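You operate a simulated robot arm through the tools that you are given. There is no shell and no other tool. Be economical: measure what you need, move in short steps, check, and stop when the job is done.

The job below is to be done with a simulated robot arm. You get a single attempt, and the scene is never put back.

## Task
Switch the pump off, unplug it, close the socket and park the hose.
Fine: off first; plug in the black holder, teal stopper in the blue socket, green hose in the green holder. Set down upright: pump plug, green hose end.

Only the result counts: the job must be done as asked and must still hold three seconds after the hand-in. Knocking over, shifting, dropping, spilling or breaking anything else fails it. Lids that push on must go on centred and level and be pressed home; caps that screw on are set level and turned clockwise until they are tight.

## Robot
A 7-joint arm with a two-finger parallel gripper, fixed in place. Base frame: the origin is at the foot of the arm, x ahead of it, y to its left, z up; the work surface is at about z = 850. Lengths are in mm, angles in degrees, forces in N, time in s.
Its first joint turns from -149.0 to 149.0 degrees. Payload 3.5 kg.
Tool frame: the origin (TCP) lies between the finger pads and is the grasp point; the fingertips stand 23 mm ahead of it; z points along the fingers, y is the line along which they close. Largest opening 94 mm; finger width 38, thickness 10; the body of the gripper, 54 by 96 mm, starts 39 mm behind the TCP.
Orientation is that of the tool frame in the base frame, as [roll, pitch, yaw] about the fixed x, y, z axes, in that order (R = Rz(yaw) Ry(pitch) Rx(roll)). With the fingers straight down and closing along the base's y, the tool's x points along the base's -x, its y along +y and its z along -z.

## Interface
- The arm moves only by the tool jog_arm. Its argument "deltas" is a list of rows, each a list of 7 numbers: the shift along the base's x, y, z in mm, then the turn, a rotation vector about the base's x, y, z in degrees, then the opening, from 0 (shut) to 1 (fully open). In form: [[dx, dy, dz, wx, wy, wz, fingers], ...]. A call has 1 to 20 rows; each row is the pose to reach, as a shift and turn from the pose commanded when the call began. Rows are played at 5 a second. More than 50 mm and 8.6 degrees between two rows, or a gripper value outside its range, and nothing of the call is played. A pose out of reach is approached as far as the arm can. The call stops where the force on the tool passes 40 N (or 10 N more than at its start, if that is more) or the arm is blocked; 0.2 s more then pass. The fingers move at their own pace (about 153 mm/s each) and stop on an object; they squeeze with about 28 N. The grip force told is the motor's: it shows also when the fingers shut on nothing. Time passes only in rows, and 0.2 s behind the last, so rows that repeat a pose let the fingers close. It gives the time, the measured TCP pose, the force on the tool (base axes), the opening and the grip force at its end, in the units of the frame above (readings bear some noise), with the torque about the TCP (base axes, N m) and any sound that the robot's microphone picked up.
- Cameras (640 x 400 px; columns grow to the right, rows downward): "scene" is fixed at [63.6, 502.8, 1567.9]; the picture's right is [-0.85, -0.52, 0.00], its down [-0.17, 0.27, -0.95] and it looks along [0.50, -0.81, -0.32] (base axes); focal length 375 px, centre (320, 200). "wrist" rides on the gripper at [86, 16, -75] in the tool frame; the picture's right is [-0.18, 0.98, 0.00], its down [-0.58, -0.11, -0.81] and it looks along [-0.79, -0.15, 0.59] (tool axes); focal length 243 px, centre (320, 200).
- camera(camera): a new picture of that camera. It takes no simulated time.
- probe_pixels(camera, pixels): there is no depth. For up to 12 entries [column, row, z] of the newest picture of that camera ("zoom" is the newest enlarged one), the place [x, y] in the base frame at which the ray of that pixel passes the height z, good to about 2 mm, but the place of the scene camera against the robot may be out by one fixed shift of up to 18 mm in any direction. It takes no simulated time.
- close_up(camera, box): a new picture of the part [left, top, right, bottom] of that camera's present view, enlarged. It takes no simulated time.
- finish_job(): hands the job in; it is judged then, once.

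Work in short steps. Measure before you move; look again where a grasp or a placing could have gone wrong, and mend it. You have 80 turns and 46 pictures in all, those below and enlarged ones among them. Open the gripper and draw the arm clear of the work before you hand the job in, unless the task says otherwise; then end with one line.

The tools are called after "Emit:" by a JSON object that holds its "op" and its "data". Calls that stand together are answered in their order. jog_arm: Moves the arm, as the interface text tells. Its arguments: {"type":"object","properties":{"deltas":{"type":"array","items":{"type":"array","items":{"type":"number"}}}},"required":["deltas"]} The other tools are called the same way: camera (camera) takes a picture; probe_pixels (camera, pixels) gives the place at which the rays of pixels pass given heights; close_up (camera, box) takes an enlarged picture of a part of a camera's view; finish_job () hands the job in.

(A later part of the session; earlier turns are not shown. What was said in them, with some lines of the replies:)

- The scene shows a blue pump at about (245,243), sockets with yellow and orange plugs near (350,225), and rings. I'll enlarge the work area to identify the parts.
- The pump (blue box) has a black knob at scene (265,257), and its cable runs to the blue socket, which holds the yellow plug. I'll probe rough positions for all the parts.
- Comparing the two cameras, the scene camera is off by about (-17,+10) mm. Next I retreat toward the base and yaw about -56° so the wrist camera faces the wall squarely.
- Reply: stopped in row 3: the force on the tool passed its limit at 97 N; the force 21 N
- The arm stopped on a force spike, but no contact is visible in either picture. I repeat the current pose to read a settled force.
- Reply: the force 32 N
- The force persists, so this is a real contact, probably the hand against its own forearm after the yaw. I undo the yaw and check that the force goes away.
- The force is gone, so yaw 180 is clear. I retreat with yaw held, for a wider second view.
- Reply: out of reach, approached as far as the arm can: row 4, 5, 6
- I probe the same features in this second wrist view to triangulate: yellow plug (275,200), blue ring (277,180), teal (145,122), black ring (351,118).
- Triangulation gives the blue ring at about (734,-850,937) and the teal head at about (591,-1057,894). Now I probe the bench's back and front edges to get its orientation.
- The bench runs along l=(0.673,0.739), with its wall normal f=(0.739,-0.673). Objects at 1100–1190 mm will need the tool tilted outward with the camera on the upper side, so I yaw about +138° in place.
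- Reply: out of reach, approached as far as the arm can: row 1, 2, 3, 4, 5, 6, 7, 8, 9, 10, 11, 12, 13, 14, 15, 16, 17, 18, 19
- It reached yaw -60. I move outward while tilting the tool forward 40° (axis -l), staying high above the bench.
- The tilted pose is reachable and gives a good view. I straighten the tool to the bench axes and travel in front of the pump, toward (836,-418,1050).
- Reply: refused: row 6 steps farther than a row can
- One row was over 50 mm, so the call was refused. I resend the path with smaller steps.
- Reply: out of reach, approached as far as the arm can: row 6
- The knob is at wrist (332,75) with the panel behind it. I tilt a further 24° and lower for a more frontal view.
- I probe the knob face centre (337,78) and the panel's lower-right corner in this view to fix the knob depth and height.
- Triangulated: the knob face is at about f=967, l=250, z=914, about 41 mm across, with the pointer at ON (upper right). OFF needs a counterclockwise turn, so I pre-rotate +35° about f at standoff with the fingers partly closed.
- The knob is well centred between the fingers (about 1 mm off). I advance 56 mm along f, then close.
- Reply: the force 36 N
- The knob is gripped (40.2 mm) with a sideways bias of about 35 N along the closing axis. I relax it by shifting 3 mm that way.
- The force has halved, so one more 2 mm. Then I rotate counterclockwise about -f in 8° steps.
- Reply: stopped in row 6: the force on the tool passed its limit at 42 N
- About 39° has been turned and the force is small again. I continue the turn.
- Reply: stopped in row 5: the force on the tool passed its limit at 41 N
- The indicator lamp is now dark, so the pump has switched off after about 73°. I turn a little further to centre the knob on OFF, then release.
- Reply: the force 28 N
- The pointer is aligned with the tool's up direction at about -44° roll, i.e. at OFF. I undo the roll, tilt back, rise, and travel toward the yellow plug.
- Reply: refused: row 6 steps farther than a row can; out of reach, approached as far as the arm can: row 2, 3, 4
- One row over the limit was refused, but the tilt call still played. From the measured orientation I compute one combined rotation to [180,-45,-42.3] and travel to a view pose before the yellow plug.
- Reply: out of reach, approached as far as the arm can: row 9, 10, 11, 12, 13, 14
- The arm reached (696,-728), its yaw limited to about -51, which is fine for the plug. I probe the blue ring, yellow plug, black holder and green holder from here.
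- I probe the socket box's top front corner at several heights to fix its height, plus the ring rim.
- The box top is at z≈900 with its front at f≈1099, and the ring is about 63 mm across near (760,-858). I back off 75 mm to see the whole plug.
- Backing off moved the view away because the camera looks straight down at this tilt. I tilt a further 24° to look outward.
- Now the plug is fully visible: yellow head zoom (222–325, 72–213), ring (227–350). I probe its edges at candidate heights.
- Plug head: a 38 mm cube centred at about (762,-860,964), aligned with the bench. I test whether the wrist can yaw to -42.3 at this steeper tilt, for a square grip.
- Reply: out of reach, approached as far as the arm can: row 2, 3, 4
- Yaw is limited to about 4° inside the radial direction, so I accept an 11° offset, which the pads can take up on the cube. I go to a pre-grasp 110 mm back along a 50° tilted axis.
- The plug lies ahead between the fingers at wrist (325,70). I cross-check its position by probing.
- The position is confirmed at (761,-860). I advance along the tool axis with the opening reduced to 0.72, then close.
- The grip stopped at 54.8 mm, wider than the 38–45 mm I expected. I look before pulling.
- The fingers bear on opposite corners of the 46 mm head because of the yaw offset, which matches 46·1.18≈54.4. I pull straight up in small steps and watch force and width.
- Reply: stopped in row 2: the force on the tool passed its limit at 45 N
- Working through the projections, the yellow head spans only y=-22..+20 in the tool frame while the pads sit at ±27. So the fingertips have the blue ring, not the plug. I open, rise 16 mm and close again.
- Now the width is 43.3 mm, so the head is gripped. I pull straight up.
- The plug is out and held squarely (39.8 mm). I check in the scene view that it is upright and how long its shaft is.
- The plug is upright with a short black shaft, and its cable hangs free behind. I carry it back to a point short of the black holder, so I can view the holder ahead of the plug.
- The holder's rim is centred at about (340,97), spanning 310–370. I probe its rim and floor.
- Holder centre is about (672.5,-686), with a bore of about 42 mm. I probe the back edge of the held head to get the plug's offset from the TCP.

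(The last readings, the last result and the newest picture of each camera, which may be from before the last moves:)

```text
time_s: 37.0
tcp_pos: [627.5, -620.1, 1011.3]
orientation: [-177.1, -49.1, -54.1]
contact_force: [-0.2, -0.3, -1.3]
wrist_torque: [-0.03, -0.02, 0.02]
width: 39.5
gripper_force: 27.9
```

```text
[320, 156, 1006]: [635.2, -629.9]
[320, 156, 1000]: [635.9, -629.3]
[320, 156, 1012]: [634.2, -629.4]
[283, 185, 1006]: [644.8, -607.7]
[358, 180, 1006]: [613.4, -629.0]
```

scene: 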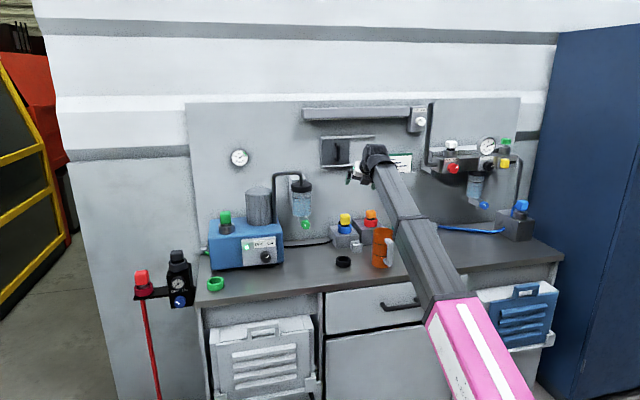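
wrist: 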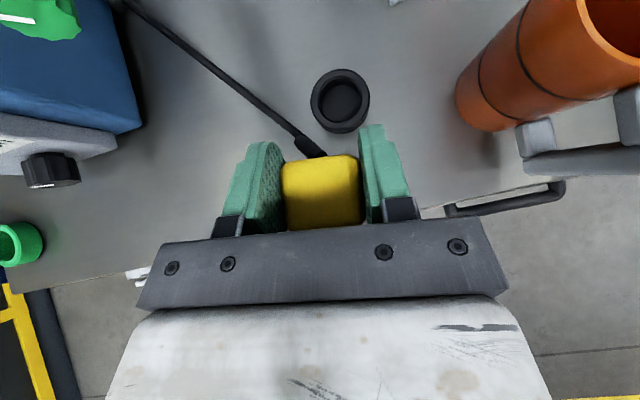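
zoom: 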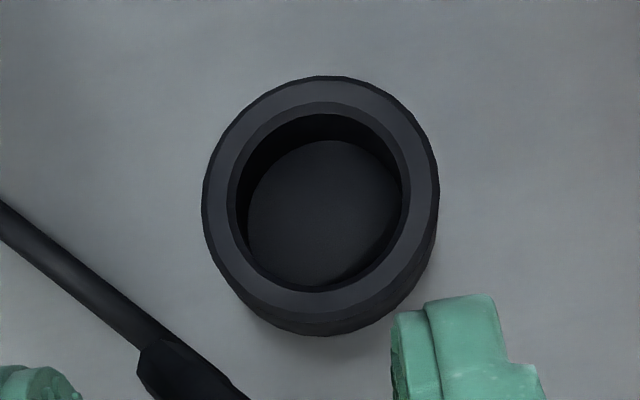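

The plug centre sits about 5 mm short of the TCP along the approach. I move over the holder at TCP (675.4,-690,985) and check with the scene view.

Emit:
{"op": "jog_arm", "data": {"deltas": [[16, -24, 0, 0, 0, 0, 0.3], [32, -48, 0, 0, 0, 0, 0.3], [48, -70, -8, 0, 0, 0, 0.3], [48, -70, -26, 0, 0, 0, 0.3], [48, -70, -26, 0, 0, 0, 0.3]]}}

Emit:
{"op": "close_up", "data": {"camera": "scene", "box": [313, 210, 393, 280]}}

```text
time_s: 38.2
tcp_pos: [672.8, -688.3, 983.9]
orientation: [-177.0, -49.1, -54.2]
contact_force: [1.3, 0.6, -0.6]
wrist_torque: [-0.02, 0.01, -0.01]
width: 39.7
gripper_force: 28.1
```

```text
5.71 times, centred on (353, 245) of scene
```

zoom: 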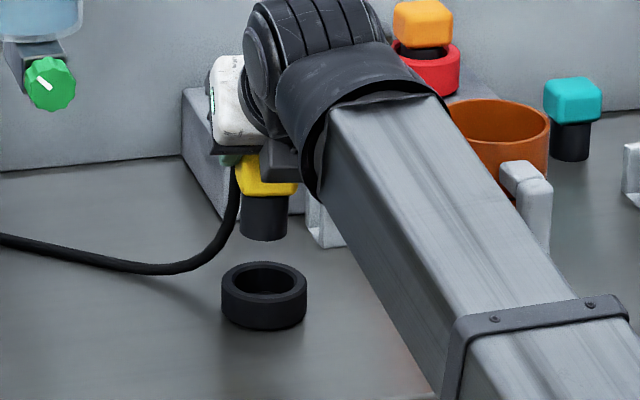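

Laterally aligned in the scene view: shaft x=263, ring x=264. I probe both to check the depth alignment, since the camera's fixed shift cancels in the difference.

Emit:
{"op": "probe_pixels", "data": {"camera": "zoom", "pixels": [[263, 231, 911], [263, 231, 905], [264, 281, 878], [264, 281, 874], [264, 314, 850]]}}

```text
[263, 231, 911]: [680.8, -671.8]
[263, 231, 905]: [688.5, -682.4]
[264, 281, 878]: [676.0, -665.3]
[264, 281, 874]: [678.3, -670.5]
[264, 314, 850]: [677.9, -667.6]
```

Both estimates agree within a few mm, and the bore has about 5 mm of clearance. I descend to just inside the rim and check the force.

Emit:
{"op": "jog_arm", "data": {"deltas": [[0.5, -0.5, -8, 0, 0, 0, 0.3], [0.5, -0.5, -16, 0, 0, 0, 0.3], [0.5, -0.5, -24, 0, 0, 0, 0.3], [0.5, -0.5, -32, 0, 0, 0, 0.3], [0.5, -0.5, -38, 0, 0, 0, 0.3]]}}

Emit:
{"op": "close_up", "data": {"camera": "scene", "box": [313, 210, 393, 280]}}

```text
time_s: 39.4
tcp_pos: [676.3, -691.2, 948.2]
orientation: [-177.1, -49.2, -54.2]
contact_force: [0.7, -0.9, -0.6]
wrist_torque: [0.01, 0.0, 0.02]
width: 39.7
gripper_force: 28.3
```

```text
5.71 times, centred on (353, 245) of scene
```

zoom: 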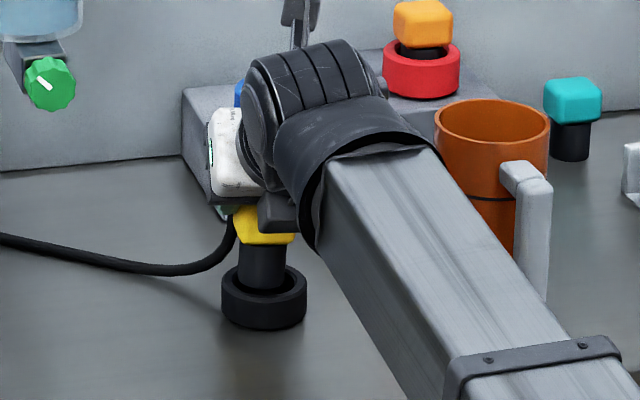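

The shaft is entering the ring with no contact force. I continue slowly until it seats.

Emit:
{"op": "jog_arm", "data": {"deltas": [[-1, 1, -3, 0, 0, 0, 0.3], [-1, 1, -6, 0, 0, 0, 0.3], [-1, 1, -9, 0, 0, 0, 0.3], [-1, 1, -12, 0, 0, 0, 0.3], [-1, 1, -12, 0, 0, 0, 0.3]]}}

```text
time_s: 40.6
tcp_pos: [673.6, -689.3, 934.0]
orientation: [-177.1, -49.1, -54.2]
contact_force: [0.7, -0.7, -1.3]
wrist_torque: [0.02, 0.0, 0.0]
width: 39.6
gripper_force: 27.7
```

Still no contact at z=934. I go down a little further in small steps.

Emit:
{"op": "jog_arm", "data": {"deltas": [[0, 0, -2, 0, 0, 0, 0.3], [0, 0, -4, 0, 0, 0, 0.3], [0, 0, -6, 0, 0, 0, 0.3], [0, 0, -8, 0, 0, 0, 0.3], [0, 0, -10, 0, 0, 0, 0.3], [0, 0, -12, 0, 0, 0, 0.3]]}}

Emit:
{"op": "close_up", "data": {"camera": "scene", "box": [313, 210, 393, 280]}}

```text
time_s: 42.0
tcp_pos: [673.8, -690.0, 923.8]
orientation: [-177.2, -49.5, -54.1]
contact_force: [1.5, 1.5, 24.6]
wrist_torque: [0.05, 0.3, -0.01]
width: 39.7
gripper_force: 27.6
```

```text
5.71 times, centred on (353, 245) of scene
```

zoom: 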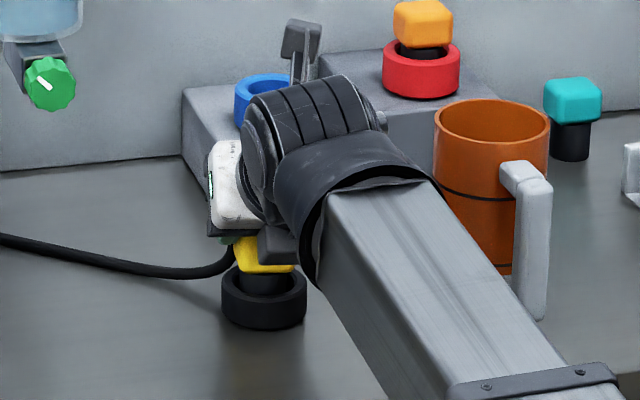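

The plug is seated at z≈924 with 24.6 N down-force, centred in the black holder. I release, retract along the tool axis, and rise.

Emit:
{"op": "jog_arm", "data": {"deltas": [[0, 0, 3, 0, 0, 0, 0.5], [0, 0, 3, 0, 0, 0, 0.72], [-6, 8, 9, 0, 0, 0, 0.72], [-16, 22, 25, 0, 0, 0, 0.72], [-30, 42, 50, 0, 0, 0, 0.72], [-40, 45, 95, 0, 0, 0, 0.72], [-55, 30, 140, 0, 0, -2, 0.72], [-70, 10, 180, 0, 0, -5, 0.72], [-90, -25, 200, 0, 0, -8, 0.72], [-110, -65, 200, 0, 0, -11, 0.72], [-120, -105, 200, 0, 0, -13, 0.72], [-120, -105, 200, 0, 0, -13, 0.72]]}}

Emit:
{"op": "camera", "data": {"camera": "wrist"}}

```text
time_s: 44.6
tcp_pos: [555.0, -795.2, 1122.3]
orientation: [-177.0, -49.0, -67.2]
contact_force: [0.0, -0.2, -0.4]
wrist_torque: [0.0, 0.03, 0.02]
width: 67.7
gripper_force: 0.1
```

```text
9 pictures are left
```

wrist: 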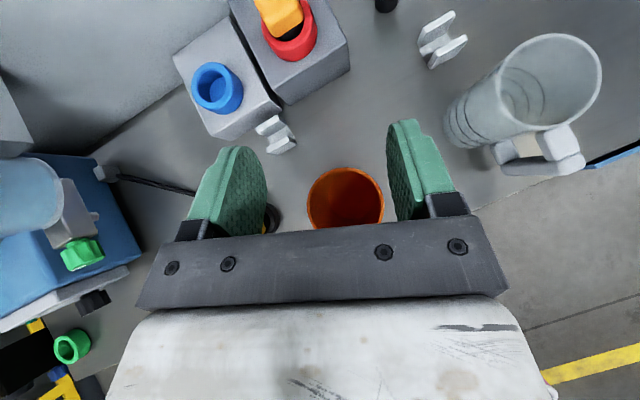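

The blue socket is empty and in view. I probe the blue bore, the mugs, the clip and the teal stopper's base for planning.

Emit:
{"op": "probe_pixels", "data": {"camera": "wrist", "pixels": [[217, 85, 930], [217, 85, 925], [387, 6, 852], [345, 198, 950], [345, 198, 970], [550, 85, 950], [550, 85, 970], [465, 125, 850], [540, 150, 950], [445, 42, 870], [440, 65, 850], [300, 30, 930]]}}

Emit:
{"op": "close_up", "data": {"camera": "wrist", "box": [160, 40, 280, 150]}}

```text
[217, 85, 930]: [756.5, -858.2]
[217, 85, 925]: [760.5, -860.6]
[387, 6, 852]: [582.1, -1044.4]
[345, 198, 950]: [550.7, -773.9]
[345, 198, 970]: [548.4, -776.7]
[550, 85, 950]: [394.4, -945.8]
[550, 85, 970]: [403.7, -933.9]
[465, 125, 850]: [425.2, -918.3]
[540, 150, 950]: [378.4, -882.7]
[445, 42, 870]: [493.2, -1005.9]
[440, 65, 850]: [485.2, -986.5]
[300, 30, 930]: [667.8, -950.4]
```

```text
3.64 times, centred on (220, 95) of wrist
```

zoom: 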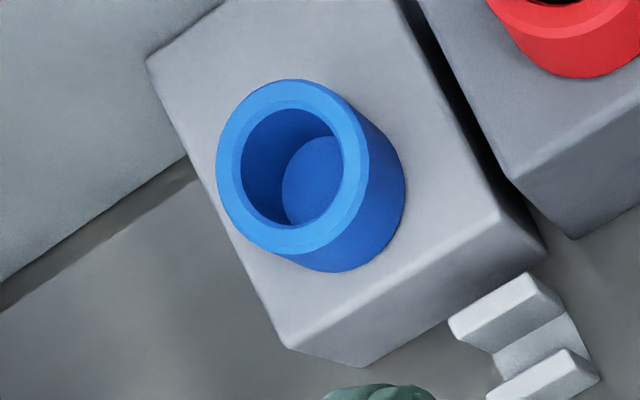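

Teal stopper: base about (589,-1056), head top about z=919. There is a wall tray above it (bottom about z 1082), and mugs on both sides. I move to a pre-grasp at (562,-990,990), keeping yaw at -67.

Emit:
{"op": "jog_arm", "data": {"deltas": [[1, -40, 0, 0, 0, 0, 0.72], [2, -80, -15, 0, 0, 0, 0.72], [3, -115, -45, 0, 0, 0, 0.72], [4, -145, -75, 0, 0, 0, 0.72], [6, -172, -105, 0, 0, 0, 0.72], [7, -195, -132, 0, 0, 0, 0.72], [7, -195, -132, 0, 0, 0, 0.72]]}}

Emit:
{"op": "camera", "data": {"camera": "wrist"}}

```text
time_s: 46.2
tcp_pos: [561.4, -991.1, 989.2]
orientation: [-177.1, -49.1, -67.1]
contact_force: [-0.4, -1.0, 0.0]
wrist_torque: [0.02, -0.01, 0.0]
width: 67.9
gripper_force: 0.1
```

```text
7 pictures are left
```

wrist: 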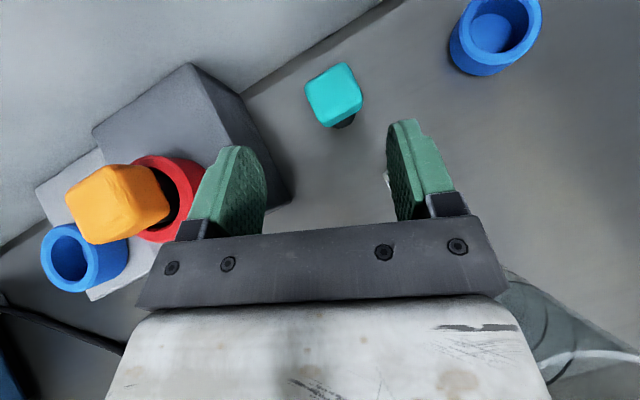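

The teal stopper is ahead at (334,92) with clear space, and the head is turned about 25° relative to the fingers. I probe it and the red box corner.

Emit:
{"op": "probe_pixels", "data": {"camera": "wrist", "pixels": [[332, 84, 919], [332, 84, 910], [346, 124, 850], [343, 122, 855], [306, 88, 919], [362, 98, 919], [348, 63, 919], [325, 126, 880], [291, 202, 900], [242, 100, 930], [291, 205, 850]]}}

```text
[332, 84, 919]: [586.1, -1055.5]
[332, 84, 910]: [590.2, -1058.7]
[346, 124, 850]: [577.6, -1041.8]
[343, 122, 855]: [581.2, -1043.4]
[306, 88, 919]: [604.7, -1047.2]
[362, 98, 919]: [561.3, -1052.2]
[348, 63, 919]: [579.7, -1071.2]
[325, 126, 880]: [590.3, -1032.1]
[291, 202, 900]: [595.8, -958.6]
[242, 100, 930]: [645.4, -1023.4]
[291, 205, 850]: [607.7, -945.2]
```

The stopper axis is at (588,-1057). I advance to (588,-1057,922) and close.

Emit:
{"op": "jog_arm", "data": {"deltas": [[9, -22, -22, 0, 0, 0, 0.72], [18, -44, -45, 0, 0, 0, 0.72], [27, -66, -67, 0, 0, 0, 0.72], [27, -66, -67, 0, 0, 0, 0.72], [27, -66, -67, 0, 0, 0, 0.35], [27, -66, -67, 0, 0, 0, 0.35], [27, -66, -67, 0, 0, 0, 0.35]]}}

```text
time_s: 47.8
tcp_pos: [587.9, -1055.3, 923.9]
orientation: [-177.0, -49.1, -67.1]
contact_force: [0.3, 1.0, -0.6]
wrist_torque: [-0.03, 0.02, 0.01]
width: 39.3
gripper_force: 27.9
```

Width 39.3 mm means the fingers are flush on the head. I lift slightly, back out from under the tray, then rise and carry it to a standoff before the blue socket with a yaw of +13°.

Emit:
{"op": "jog_arm", "data": {"deltas": [[0, 0, 10, 0, 0, 0, 0.35], [-2, 5, 20, 0, 0, 0, 0.35], [-10, 25, 28, 0, 0, 0, 0.35], [-20, 50, 42, 0, 0, 0, 0.35], [-28, 75, 75, 0, 0, 0, 0.35], [-24, 98, 112, 0, 0, 0, 0.35], [0, 125, 140, 0, 0, 2, 0.35], [25, 158, 146, 0, 0, 5, 0.35], [55, 193, 146, 0, 0, 8, 0.35], [87, 230, 146, 0, 0, 11, 0.35], [119, 267, 146, 0, 0, 13, 0.35], [119, 267, 146, 0, 0, 13, 0.35]]}}

Emit:
{"op": "camera", "data": {"camera": "wrist"}}

```text
time_s: 50.4
tcp_pos: [707.7, -788.4, 1070.5]
orientation: [-177.1, -49.0, -54.2]
contact_force: [-0.2, 0.5, -0.1]
wrist_torque: [-0.01, 0.01, 0.03]
width: 39.2
gripper_force: 28.0
```

```text
6 pictures are left
```

wrist: 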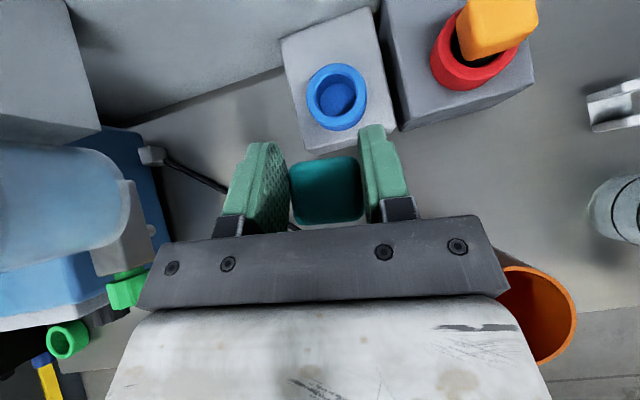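

I probe the socket's rim and floor centres and the held stopper's top face edges to get the final offset.

Emit:
{"op": "probe_pixels", "data": {"camera": "wrist", "pixels": [[336, 92, 930], [336, 92, 940], [336, 92, 950], [306, 92, 940], [366, 92, 940], [341, 97, 905], [341, 97, 915], [326, 157, 1065], [326, 223, 1065], [289, 190, 1065], [361, 187, 1065], [326, 223, 1030]]}}

```text
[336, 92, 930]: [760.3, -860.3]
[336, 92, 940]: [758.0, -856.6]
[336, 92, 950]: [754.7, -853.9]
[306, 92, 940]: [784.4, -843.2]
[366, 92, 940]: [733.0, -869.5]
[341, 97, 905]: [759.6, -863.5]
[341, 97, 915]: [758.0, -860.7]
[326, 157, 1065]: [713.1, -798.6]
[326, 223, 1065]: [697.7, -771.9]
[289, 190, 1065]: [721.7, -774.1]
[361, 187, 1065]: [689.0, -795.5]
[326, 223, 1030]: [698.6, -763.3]
```

The stopper's offset from the TCP matches the plug's within 1 mm, so the target is the plug's own extraction pose, TCP (761.3,-861.5). I move above the socket and check in the scene.

Emit:
{"op": "jog_arm", "data": {"deltas": [[18, -24, 0, 0, 0, 0, 0.35], [36, -49, 0, 0, 0, 0, 0.35], [53.6, -73, -8, 0, 0, 0, 0.35], [53.6, -73, -25, 0, 0, 0, 0.35], [53.6, -73, -38, 0, 0, 0, 0.35], [53.6, -73, -38, 0, 0, 0, 0.35]]}}

Emit:
{"op": "close_up", "data": {"camera": "scene", "box": [313, 190, 393, 260]}}

```text
time_s: 51.8
tcp_pos: [760.5, -860.9, 1032.2]
orientation: [-177.1, -49.1, -54.1]
contact_force: [-0.3, -0.5, 0.0]
wrist_torque: [0.0, 0.02, 0.03]
width: 39.2
gripper_force: 28.2
```

```text
5.71 times, centred on (353, 225) of scene
```

zoom: 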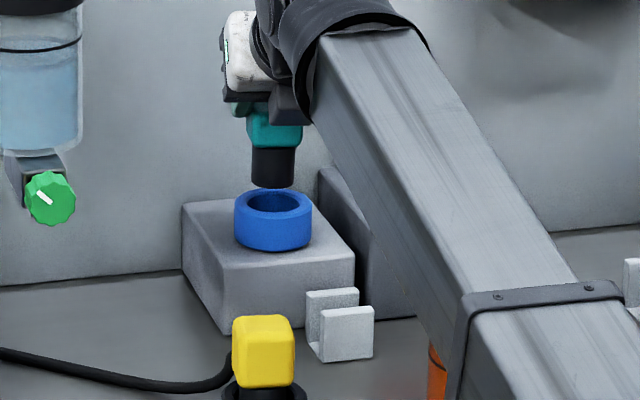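

The shaft (x=273) lines up with the ring (x=273). I descend into the socket.

Emit:
{"op": "jog_arm", "data": {"deltas": [[0.5, -0.5, -8, 0, 0, 0, 0.35], [0.5, -0.5, -16, 0, 0, 0, 0.35], [0.5, -0.5, -24, 0, 0, 0, 0.35], [0.5, -0.5, -30, 0, 0, 0, 0.35], [0.5, -0.5, -36, 0, 0, 0, 0.35], [0.5, -0.5, -40, 0, 0, 0, 0.35], [0.5, -0.5, -44, 0, 0, 0, 0.35], [0.5, -0.5, -48, 0, 0, 0, 0.35], [0.5, -0.5, -52, 0, 0, 0, 0.35], [0.5, -0.5, -56, 0, 0, 0, 0.35], [0.5, -0.5, -60, 0, 0, 0, 0.35], [0.5, -0.5, -64, 0, 0, 0, 0.35]]}}

```text
time_s: 53.9
tcp_pos: [760.5, -860.9, 984.3]
orientation: [-176.9, -49.8, -54.2]
contact_force: [-1.2, 0.5, 11.7]
wrist_torque: [0.16, 0.24, 0.03]
width: 39.6
gripper_force: 27.8
stopped in row 10: the force on the tool passed its limit at 43 N (the readings are from after the stop); the commanded pose is now the measured one
```

It seated at z≈984 as predicted, pressed home with a 43 N peak. I release and retreat along the tool axis, then look.

Emit:
{"op": "jog_arm", "data": {"deltas": [[0, 0, 0, 0, 0, 0, 0.6], [0, 0, 0, 0, 0, 0, 0.72], [-9, 12, 13, 0, 0, 0, 0.72], [-25, 34, 35, 0, 0, 0, 0.72], [-42, 58, 60, 0, 0, 0, 0.72], [-60, 82, 85, 0, 0, 0, 0.72], [-80, 115, 85, 0, 0, 0, 0.72], [-80, 115, 85, 0, 0, 0, 0.72]]}}

Emit:
{"op": "close_up", "data": {"camera": "scene", "box": [200, 185, 360, 285]}}

```text
time_s: 55.7
tcp_pos: [682.3, -747.9, 1067.7]
orientation: [-177.0, -49.6, -54.2]
contact_force: [0.3, 0.7, 1.1]
wrist_torque: [-0.02, -0.02, 0.02]
width: 67.6
gripper_force: 0.0
```

```text
4.00 times, centred on (280, 235) of scene
```

zoom: 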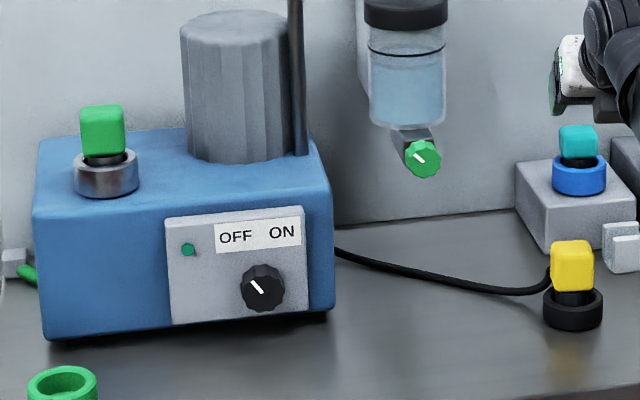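

Everything so far holds: knob at OFF, yellow plug in the black holder, teal in the blue socket. Now I travel in front of the pump with a steeper tilt to view the green hose end.

Emit:
{"op": "jog_arm", "data": {"deltas": [[-20, 35, 5, -2, -1.6, 1, 0.8], [-15, 75, 10, -4, -3.3, 2, 0.8], [15, 108, 16, -6, -5, 3.1, 0.8], [47, 138, 22, -8, -6.6, 4.1, 0.8], [79, 168, 28, -10, -8.2, 5.1, 0.8], [111, 198, 34, -12, -9.9, 6.2, 0.8], [143, 228, 40, -14, -11.5, 7.2, 0.8], [175, 258, 46, -16, -13.2, 8.2, 0.8], [207, 288, 52, -17.5, -14.4, 9, 0.8], [239, 318, 58, -17.5, -14.4, 9, 0.8], [268, 345, 62, -17.5, -14.4, 9, 0.8], [296, 368, 62, -17.5, -14.4, 9, 0.8], [296, 368, 62, -17.5, -14.4, 9, 0.8]]}}

Emit:
{"op": "camera", "data": {"camera": "wrist"}}

```text
time_s: 58.5
tcp_pos: [979.2, -379.8, 1129.7]
orientation: [-178.1, -72.3, -44.1]
contact_force: [1.0, 0.3, -0.7]
wrist_torque: [-0.02, 0.02, -0.01]
width: 75.4
gripper_force: 0.0
```

```text
3 pictures are left
```

wrist: 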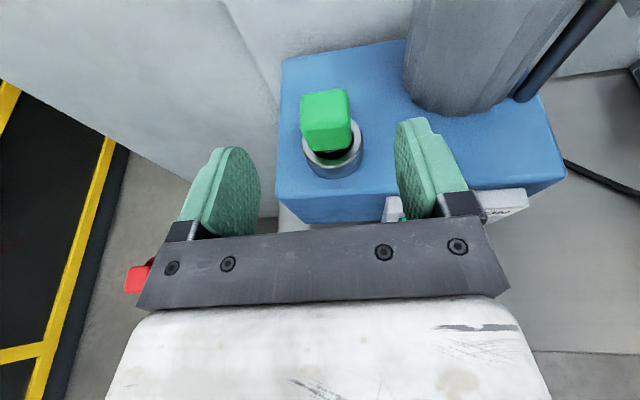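

The green head is at (325,115), sitting in the metal ring (303–363, ~148) on the pump. I probe widths at several heights to fix the depth.

Emit:
{"op": "probe_pixels", "data": {"camera": "wrist", "pixels": [[303, 150, 1000], [363, 146, 1000], [303, 150, 1020], [363, 146, 1020], [335, 178, 970], [335, 178, 980], [333, 164, 1010], [277, 193, 970], [277, 193, 985], [281, 60, 970], [545, 110, 970], [564, 176, 970]]}}

Emit:
{"op": "probe_pixels", "data": {"camera": "wrist", "pixels": [[301, 120, 1040], [351, 117, 1040], [328, 153, 1010], [328, 153, 1020], [327, 127, 1050], [327, 127, 1060], [323, 91, 1050], [323, 91, 1060], [333, 148, 1010], [333, 148, 1020], [66, 340, 870]]}}

```text
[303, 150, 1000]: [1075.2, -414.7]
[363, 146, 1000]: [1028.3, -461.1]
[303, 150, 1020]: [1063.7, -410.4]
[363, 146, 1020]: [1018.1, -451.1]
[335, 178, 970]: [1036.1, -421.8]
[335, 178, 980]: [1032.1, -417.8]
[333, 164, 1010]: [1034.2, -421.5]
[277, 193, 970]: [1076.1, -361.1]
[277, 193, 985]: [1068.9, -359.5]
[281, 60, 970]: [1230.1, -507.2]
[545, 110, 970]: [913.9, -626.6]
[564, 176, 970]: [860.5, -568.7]
```

```text
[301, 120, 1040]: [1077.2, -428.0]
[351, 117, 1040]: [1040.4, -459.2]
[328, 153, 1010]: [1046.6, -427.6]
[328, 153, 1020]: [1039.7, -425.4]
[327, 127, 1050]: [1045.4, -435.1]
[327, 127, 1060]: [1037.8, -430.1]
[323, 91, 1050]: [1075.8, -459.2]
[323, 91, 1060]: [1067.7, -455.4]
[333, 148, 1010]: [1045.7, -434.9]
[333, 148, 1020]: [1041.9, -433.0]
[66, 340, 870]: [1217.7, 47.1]
```

Pump top is at z≈970, and the hose-end axis is at about f=1080, l=383, i.e. (1056,-444), with the head top near 1053. I reduce the tilt to 50° at the pre-grasp.

Emit:
{"op": "jog_arm", "data": {"deltas": [[5, -3, 0, 4, 4.1, 0, 0.72], [10, -6, 0, 8, 8.2, 0, 0.72], [15, -8, 0, 12, 12.3, 0, 0.72], [17.4, -9, 0, 15.3, 15.8, 0, 0.72], [17.4, -9, 0, 15.3, 15.8, 0, 0.72]]}}

```text
time_s: 59.7
tcp_pos: [995.7, -387.7, 1129.6]
orientation: [-178.1, -50.1, -44.1]
contact_force: [0.3, 0.0, -0.3]
wrist_torque: [-0.02, 0.0, -0.01]
width: 67.5
gripper_force: 0.1
```

The pre-grasp pose is reached cleanly. I advance along the tool axis to (1057.6,-445,1057) and close.

Emit:
{"op": "jog_arm", "data": {"deltas": [[15, -14, -18, 0, 0, 0, 0.72], [31, -28, -36, 0, 0, 0, 0.72], [46, -43, -54, 0, 0, 0, 0.72], [61.9, -57.2, -72, 0, 0, 0, 0.72], [61.9, -57.2, -72, 0, 0, 0, 0.72], [61.9, -57.2, -72, 0, 0, 0, 0.35], [61.9, -57.2, -72, 0, 0, 0, 0.35], [61.9, -57.2, -72, 0, 0, 0, 0.35]]}}

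```text
time_s: 61.5
tcp_pos: [1054.0, -446.4, 1058.6]
orientation: [-178.4, -50.3, -44.0]
contact_force: [-34.9, -3.4, 12.3]
wrist_torque: [-0.51, 0.94, -0.33]
width: 53.9
gripper_force: 44.5
```

The width of 53.9 mm and side force suggest the fingertips caught the ring again. I open, rise 14 mm and close once more.

Emit:
{"op": "jog_arm", "data": {"deltas": [[0, 0, 0, 0, 0, 0, 0.72], [0, 0, 0, 0, 0, 0, 0.72], [0, 0, 7, 0, 0, 0, 0.72], [0, 0, 14, 0, 0, 0, 0.72], [0, 0, 14, 0, 0, 0, 0.35], [0, 0, 14, 0, 0, 0, 0.35], [0, 0, 14, 0, 0, 0, 0.35]]}}

```text
time_s: 63.1
tcp_pos: [1056.9, -445.2, 1072.3]
orientation: [-178.2, -50.3, -44.0]
contact_force: [2.2, -0.9, 0.7]
wrist_torque: [-0.13, -0.07, 0.54]
width: 40.0
gripper_force: 28.3
```

The width is 40.0 mm, so the head is gripped. I pull straight up.

Emit:
{"op": "jog_arm", "data": {"deltas": [[0, 0, 4, 0, 0, 0, 0.35], [0, 0, 8, 0, 0, 0, 0.35], [0, 0, 14, 0, 0, 0, 0.35], [0, 0, 20, 0, 0, 0, 0.35], [0, 0, 28, 0, 0, 0, 0.35], [0, 0, 36, 0, 0, 0, 0.35], [0, 0, 50, 0, 0, 0, 0.35], [0, 0, 65, 0, 0, 0, 0.35], [0, 0, 65, 0, 0, 0, 0.35]]}}

```text
time_s: 65.1
tcp_pos: [1056.7, -445.6, 1135.5]
orientation: [-178.0, -50.3, -43.9]
contact_force: [-0.9, 0.2, -1.4]
wrist_torque: [-0.03, -0.05, 0.0]
width: 39.8
gripper_force: 27.7
```

The hose end is free (39.8 mm, light load). I back out in front of the pump, then lower to a standoff before the green holder and take a wrist picture.

Emit:
{"op": "jog_arm", "data": {"deltas": [[-33, 30, 0, 0, 0, 0, 0.35], [-66, 60, 0, 0, 0, 0, 0.35], [-95, 88, -10, 0, 0, 0, 0.35], [-115, 120, -35, 0, 0, 0, 0.35], [-127, 155, -65, 0, 0, 0, 0.35], [-136, 185, -95, 0, 0, 0, 0.35], [-136, 202, -115, 0, 0, 0, 0.35], [-136, 202, -115, 0, 0, 0, 0.35]]}}

Emit:
{"op": "camera", "data": {"camera": "wrist"}}

```text
time_s: 66.9
tcp_pos: [922.0, -242.6, 1020.7]
orientation: [-178.1, -50.3, -44.1]
contact_force: [-0.8, -0.3, -1.4]
wrist_torque: [-0.03, -0.02, -0.02]
width: 39.6
gripper_force: 28.3
```

```text
2 pictures are left
```

wrist: 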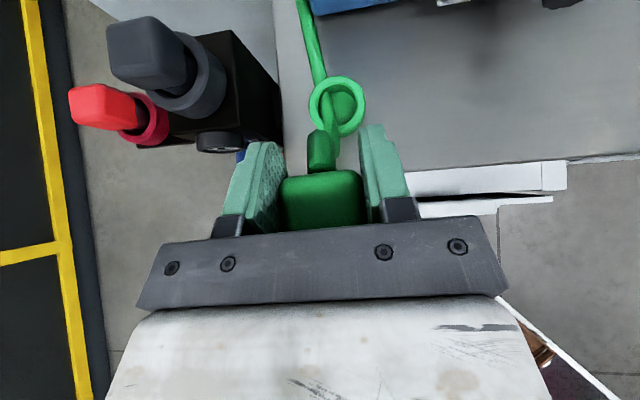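

The green holder is at (336,106). I probe its rim, the held head's back edge and the black regulator's right edge for clearance.

Emit:
{"op": "probe_pixels", "data": {"camera": "wrist", "pixels": [[336, 105, 876], [308, 106, 876], [365, 104, 876], [336, 77, 876], [338, 132, 876], [341, 108, 855], [282, 140, 900], [282, 140, 950], [233, 35, 950], [233, 35, 1000], [322, 171, 1016], [322, 171, 1010]]}}

Emit:
{"op": "probe_pixels", "data": {"camera": "wrist", "pixels": [[281, 200, 1016], [363, 195, 1016], [276, 90, 950], [276, 90, 850], [278, 110, 900], [337, 137, 850]]}}

```text
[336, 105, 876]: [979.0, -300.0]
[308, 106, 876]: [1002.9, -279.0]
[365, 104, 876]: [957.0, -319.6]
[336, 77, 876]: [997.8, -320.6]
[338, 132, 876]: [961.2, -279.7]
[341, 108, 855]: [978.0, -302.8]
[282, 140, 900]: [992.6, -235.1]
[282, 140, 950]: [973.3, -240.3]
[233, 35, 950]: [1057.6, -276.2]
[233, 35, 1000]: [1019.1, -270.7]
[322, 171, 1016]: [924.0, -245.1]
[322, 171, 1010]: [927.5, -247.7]
```

```text
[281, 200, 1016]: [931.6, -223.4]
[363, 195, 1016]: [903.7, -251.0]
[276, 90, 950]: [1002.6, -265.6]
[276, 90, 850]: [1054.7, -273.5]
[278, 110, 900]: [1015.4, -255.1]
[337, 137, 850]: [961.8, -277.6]
```

The holder centre is (979,-301), and the hose end sits about 12 mm behind the TCP along the approach. The regulator face is at l≈509, so the hand clears it. I move to TCP (987,-310,985) and check with the scene camera.

Emit:
{"op": "jog_arm", "data": {"deltas": [[22, -22, 0, 0, 0, 0, 0.35], [44, -44, 0, 0, 0, 0, 0.35], [65.1, -67.3, -10, 0, 0, 0, 0.35], [65.1, -67.3, -25, 0, 0, 0, 0.35], [65.1, -67.3, -36, 0, 0, 0, 0.35], [65.1, -67.3, -36, 0, 0, 0, 0.35]]}}

Emit:
{"op": "close_up", "data": {"camera": "scene", "box": [180, 235, 260, 300]}}

```text
time_s: 68.3
tcp_pos: [986.4, -310.9, 985.4]
orientation: [-178.1, -50.3, -44.1]
contact_force: [0.8, 0.2, -1.0]
wrist_torque: [0.01, -0.01, -0.02]
width: 39.9
gripper_force: 28.2
```

```text
6.15 times, centred on (220, 268) of scene
```

zoom: 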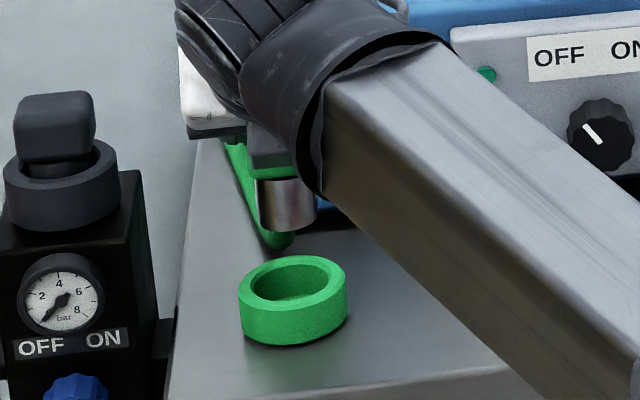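

The shaft looks centred at about x=285 against the ring's x=293. I probe both to quantify the offset.

Emit:
{"op": "probe_pixels", "data": {"camera": "zoom", "pixels": [[285, 224, 905], [285, 224, 911], [285, 224, 917], [293, 277, 876], [293, 324, 850], [255, 224, 911], [317, 222, 911], [239, 285, 876], [348, 285, 876]]}}

```text
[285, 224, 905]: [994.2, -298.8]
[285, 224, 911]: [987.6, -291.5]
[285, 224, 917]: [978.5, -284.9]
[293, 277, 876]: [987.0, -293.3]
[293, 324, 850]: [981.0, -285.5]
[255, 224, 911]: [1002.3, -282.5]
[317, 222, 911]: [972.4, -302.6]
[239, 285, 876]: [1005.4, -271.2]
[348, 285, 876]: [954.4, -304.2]
```

The probed offsets agree within about 2 mm. I descend in small steps, watching for early contact at rim height.

Emit:
{"op": "jog_arm", "data": {"deltas": [[0, 0, -6, 0, 0, 0, 0.35], [0, 0, -12, 0, 0, 0, 0.35], [0, 0, -18, 0, 0, 0, 0.35], [0, 0, -24, 0, 0, 0, 0.35], [0, 0, -30, 0, 0, 0, 0.35], [0, 0, -34, 0, 0, 0, 0.35], [0, 0, -38, 0, 0, 0, 0.35], [0, 0, -42, 0, 0, 0, 0.35]]}}

```text
time_s: 70.1
tcp_pos: [986.7, -311.7, 943.2]
orientation: [-178.0, -50.3, -44.1]
contact_force: [0.4, -0.1, -0.6]
wrist_torque: [0.0, 0.01, 0.01]
width: 39.9
gripper_force: 27.9
```

No contact at z=943, so the shaft should be at or just inside the rim. I continue in 3 mm steps.

Emit:
{"op": "jog_arm", "data": {"deltas": [[0, 0, -3, 0, 0, 0, 0.35], [0, 0, -6, 0, 0, 0, 0.35], [0, 0, -9, 0, 0, 0, 0.35], [0, 0, -12, 0, 0, 0, 0.35], [0, 0, -15, 0, 0, 0, 0.35], [0, 0, -18, 0, 0, 0, 0.35], [0, 0, -21, 0, 0, 0, 0.35], [0, 0, -24, 0, 0, 0, 0.35], [0, 0, -27, 0, 0, 0, 0.35], [0, 0, -30, 0, 0, 0, 0.35]]}}

```text
time_s: 72.3
tcp_pos: [986.7, -311.2, 915.2]
orientation: [-178.1, -50.4, -44.0]
contact_force: [-0.8, -3.7, 25.0]
wrist_torque: [-0.36, 0.43, 0.05]
width: 39.7
gripper_force: 28.4
```

Contact at z=915 with 25 N means it is seated, since a rim rest would have shown near z=950. I release with a limited opening, retreat along the tool axis, and rise clear.

Emit:
{"op": "jog_arm", "data": {"deltas": [[0, 0, 2, 0, 0, 0, 0.5], [0, 0, 2, 0, 0, 0, 0.62], [0, 0, 2, 0, 0, 0, 0.62], [-8, 8, 11, 0, 0, 0, 0.62], [-20, 19, 25, 0, 0, 0, 0.62], [-38, 37, 45, 0, 0, 0, 0.62], [-60, 58, 70, 0, 0, 0, 0.62], [-82, 75, 100, 0, 0, 0, 0.62], [-100, 60, 140, 0, 0, 0, 0.62], [-120, 25, 165, 0, 0, 0, 0.62], [-145, -15, 180, 0, 0, 0, 0.62], [-170, -50, 190, 0, 0, 0, 0.62], [-195, -90, 190, 0, 0, 0, 0.62], [-215, -130, 190, 0, 0, 0, 0.62], [-235, -170, 190, 0, 0, 0, 0.62], [-235, -170, 190, 0, 0, 0, 0.62]]}}

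Emit:
{"op": "close_up", "data": {"camera": "scene", "box": [190, 190, 370, 310]}}

```text
time_s: 75.7
tcp_pos: [750.3, -480.3, 1103.1]
orientation: [-178.1, -50.3, -44.0]
contact_force: [1.0, 0.2, -0.5]
wrist_torque: [0.04, -0.02, -0.01]
width: 58.1
gripper_force: 0.0
```

```text
3.33 times, centred on (280, 250) of scene
```

zoom: 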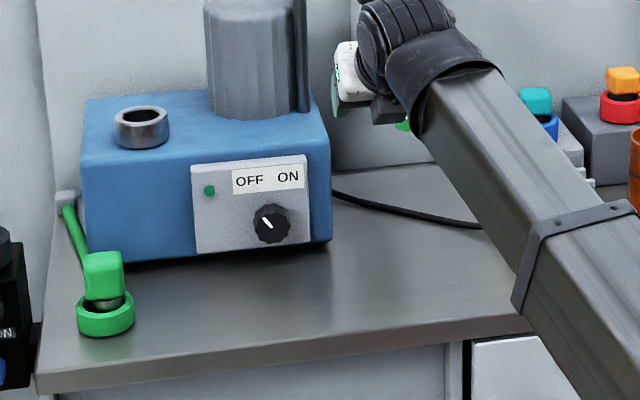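

The green hose end stands upright in the green holder, the knob points to OFF with the lamp dark, and the teal stopper is in the blue socket. The arm is clear with the gripper open, so I hand in.

Emit:
{"op": "finish_job", "data": {}}

```text
The job is handed in.
```

The pump is off, its plug stands in the black holder, the teal stopper is pressed into the blue socket, and the green hose end stands upright in the green holder; the arm hid the plug in the last picture, but it was upright in the holder in the last view I had of it.
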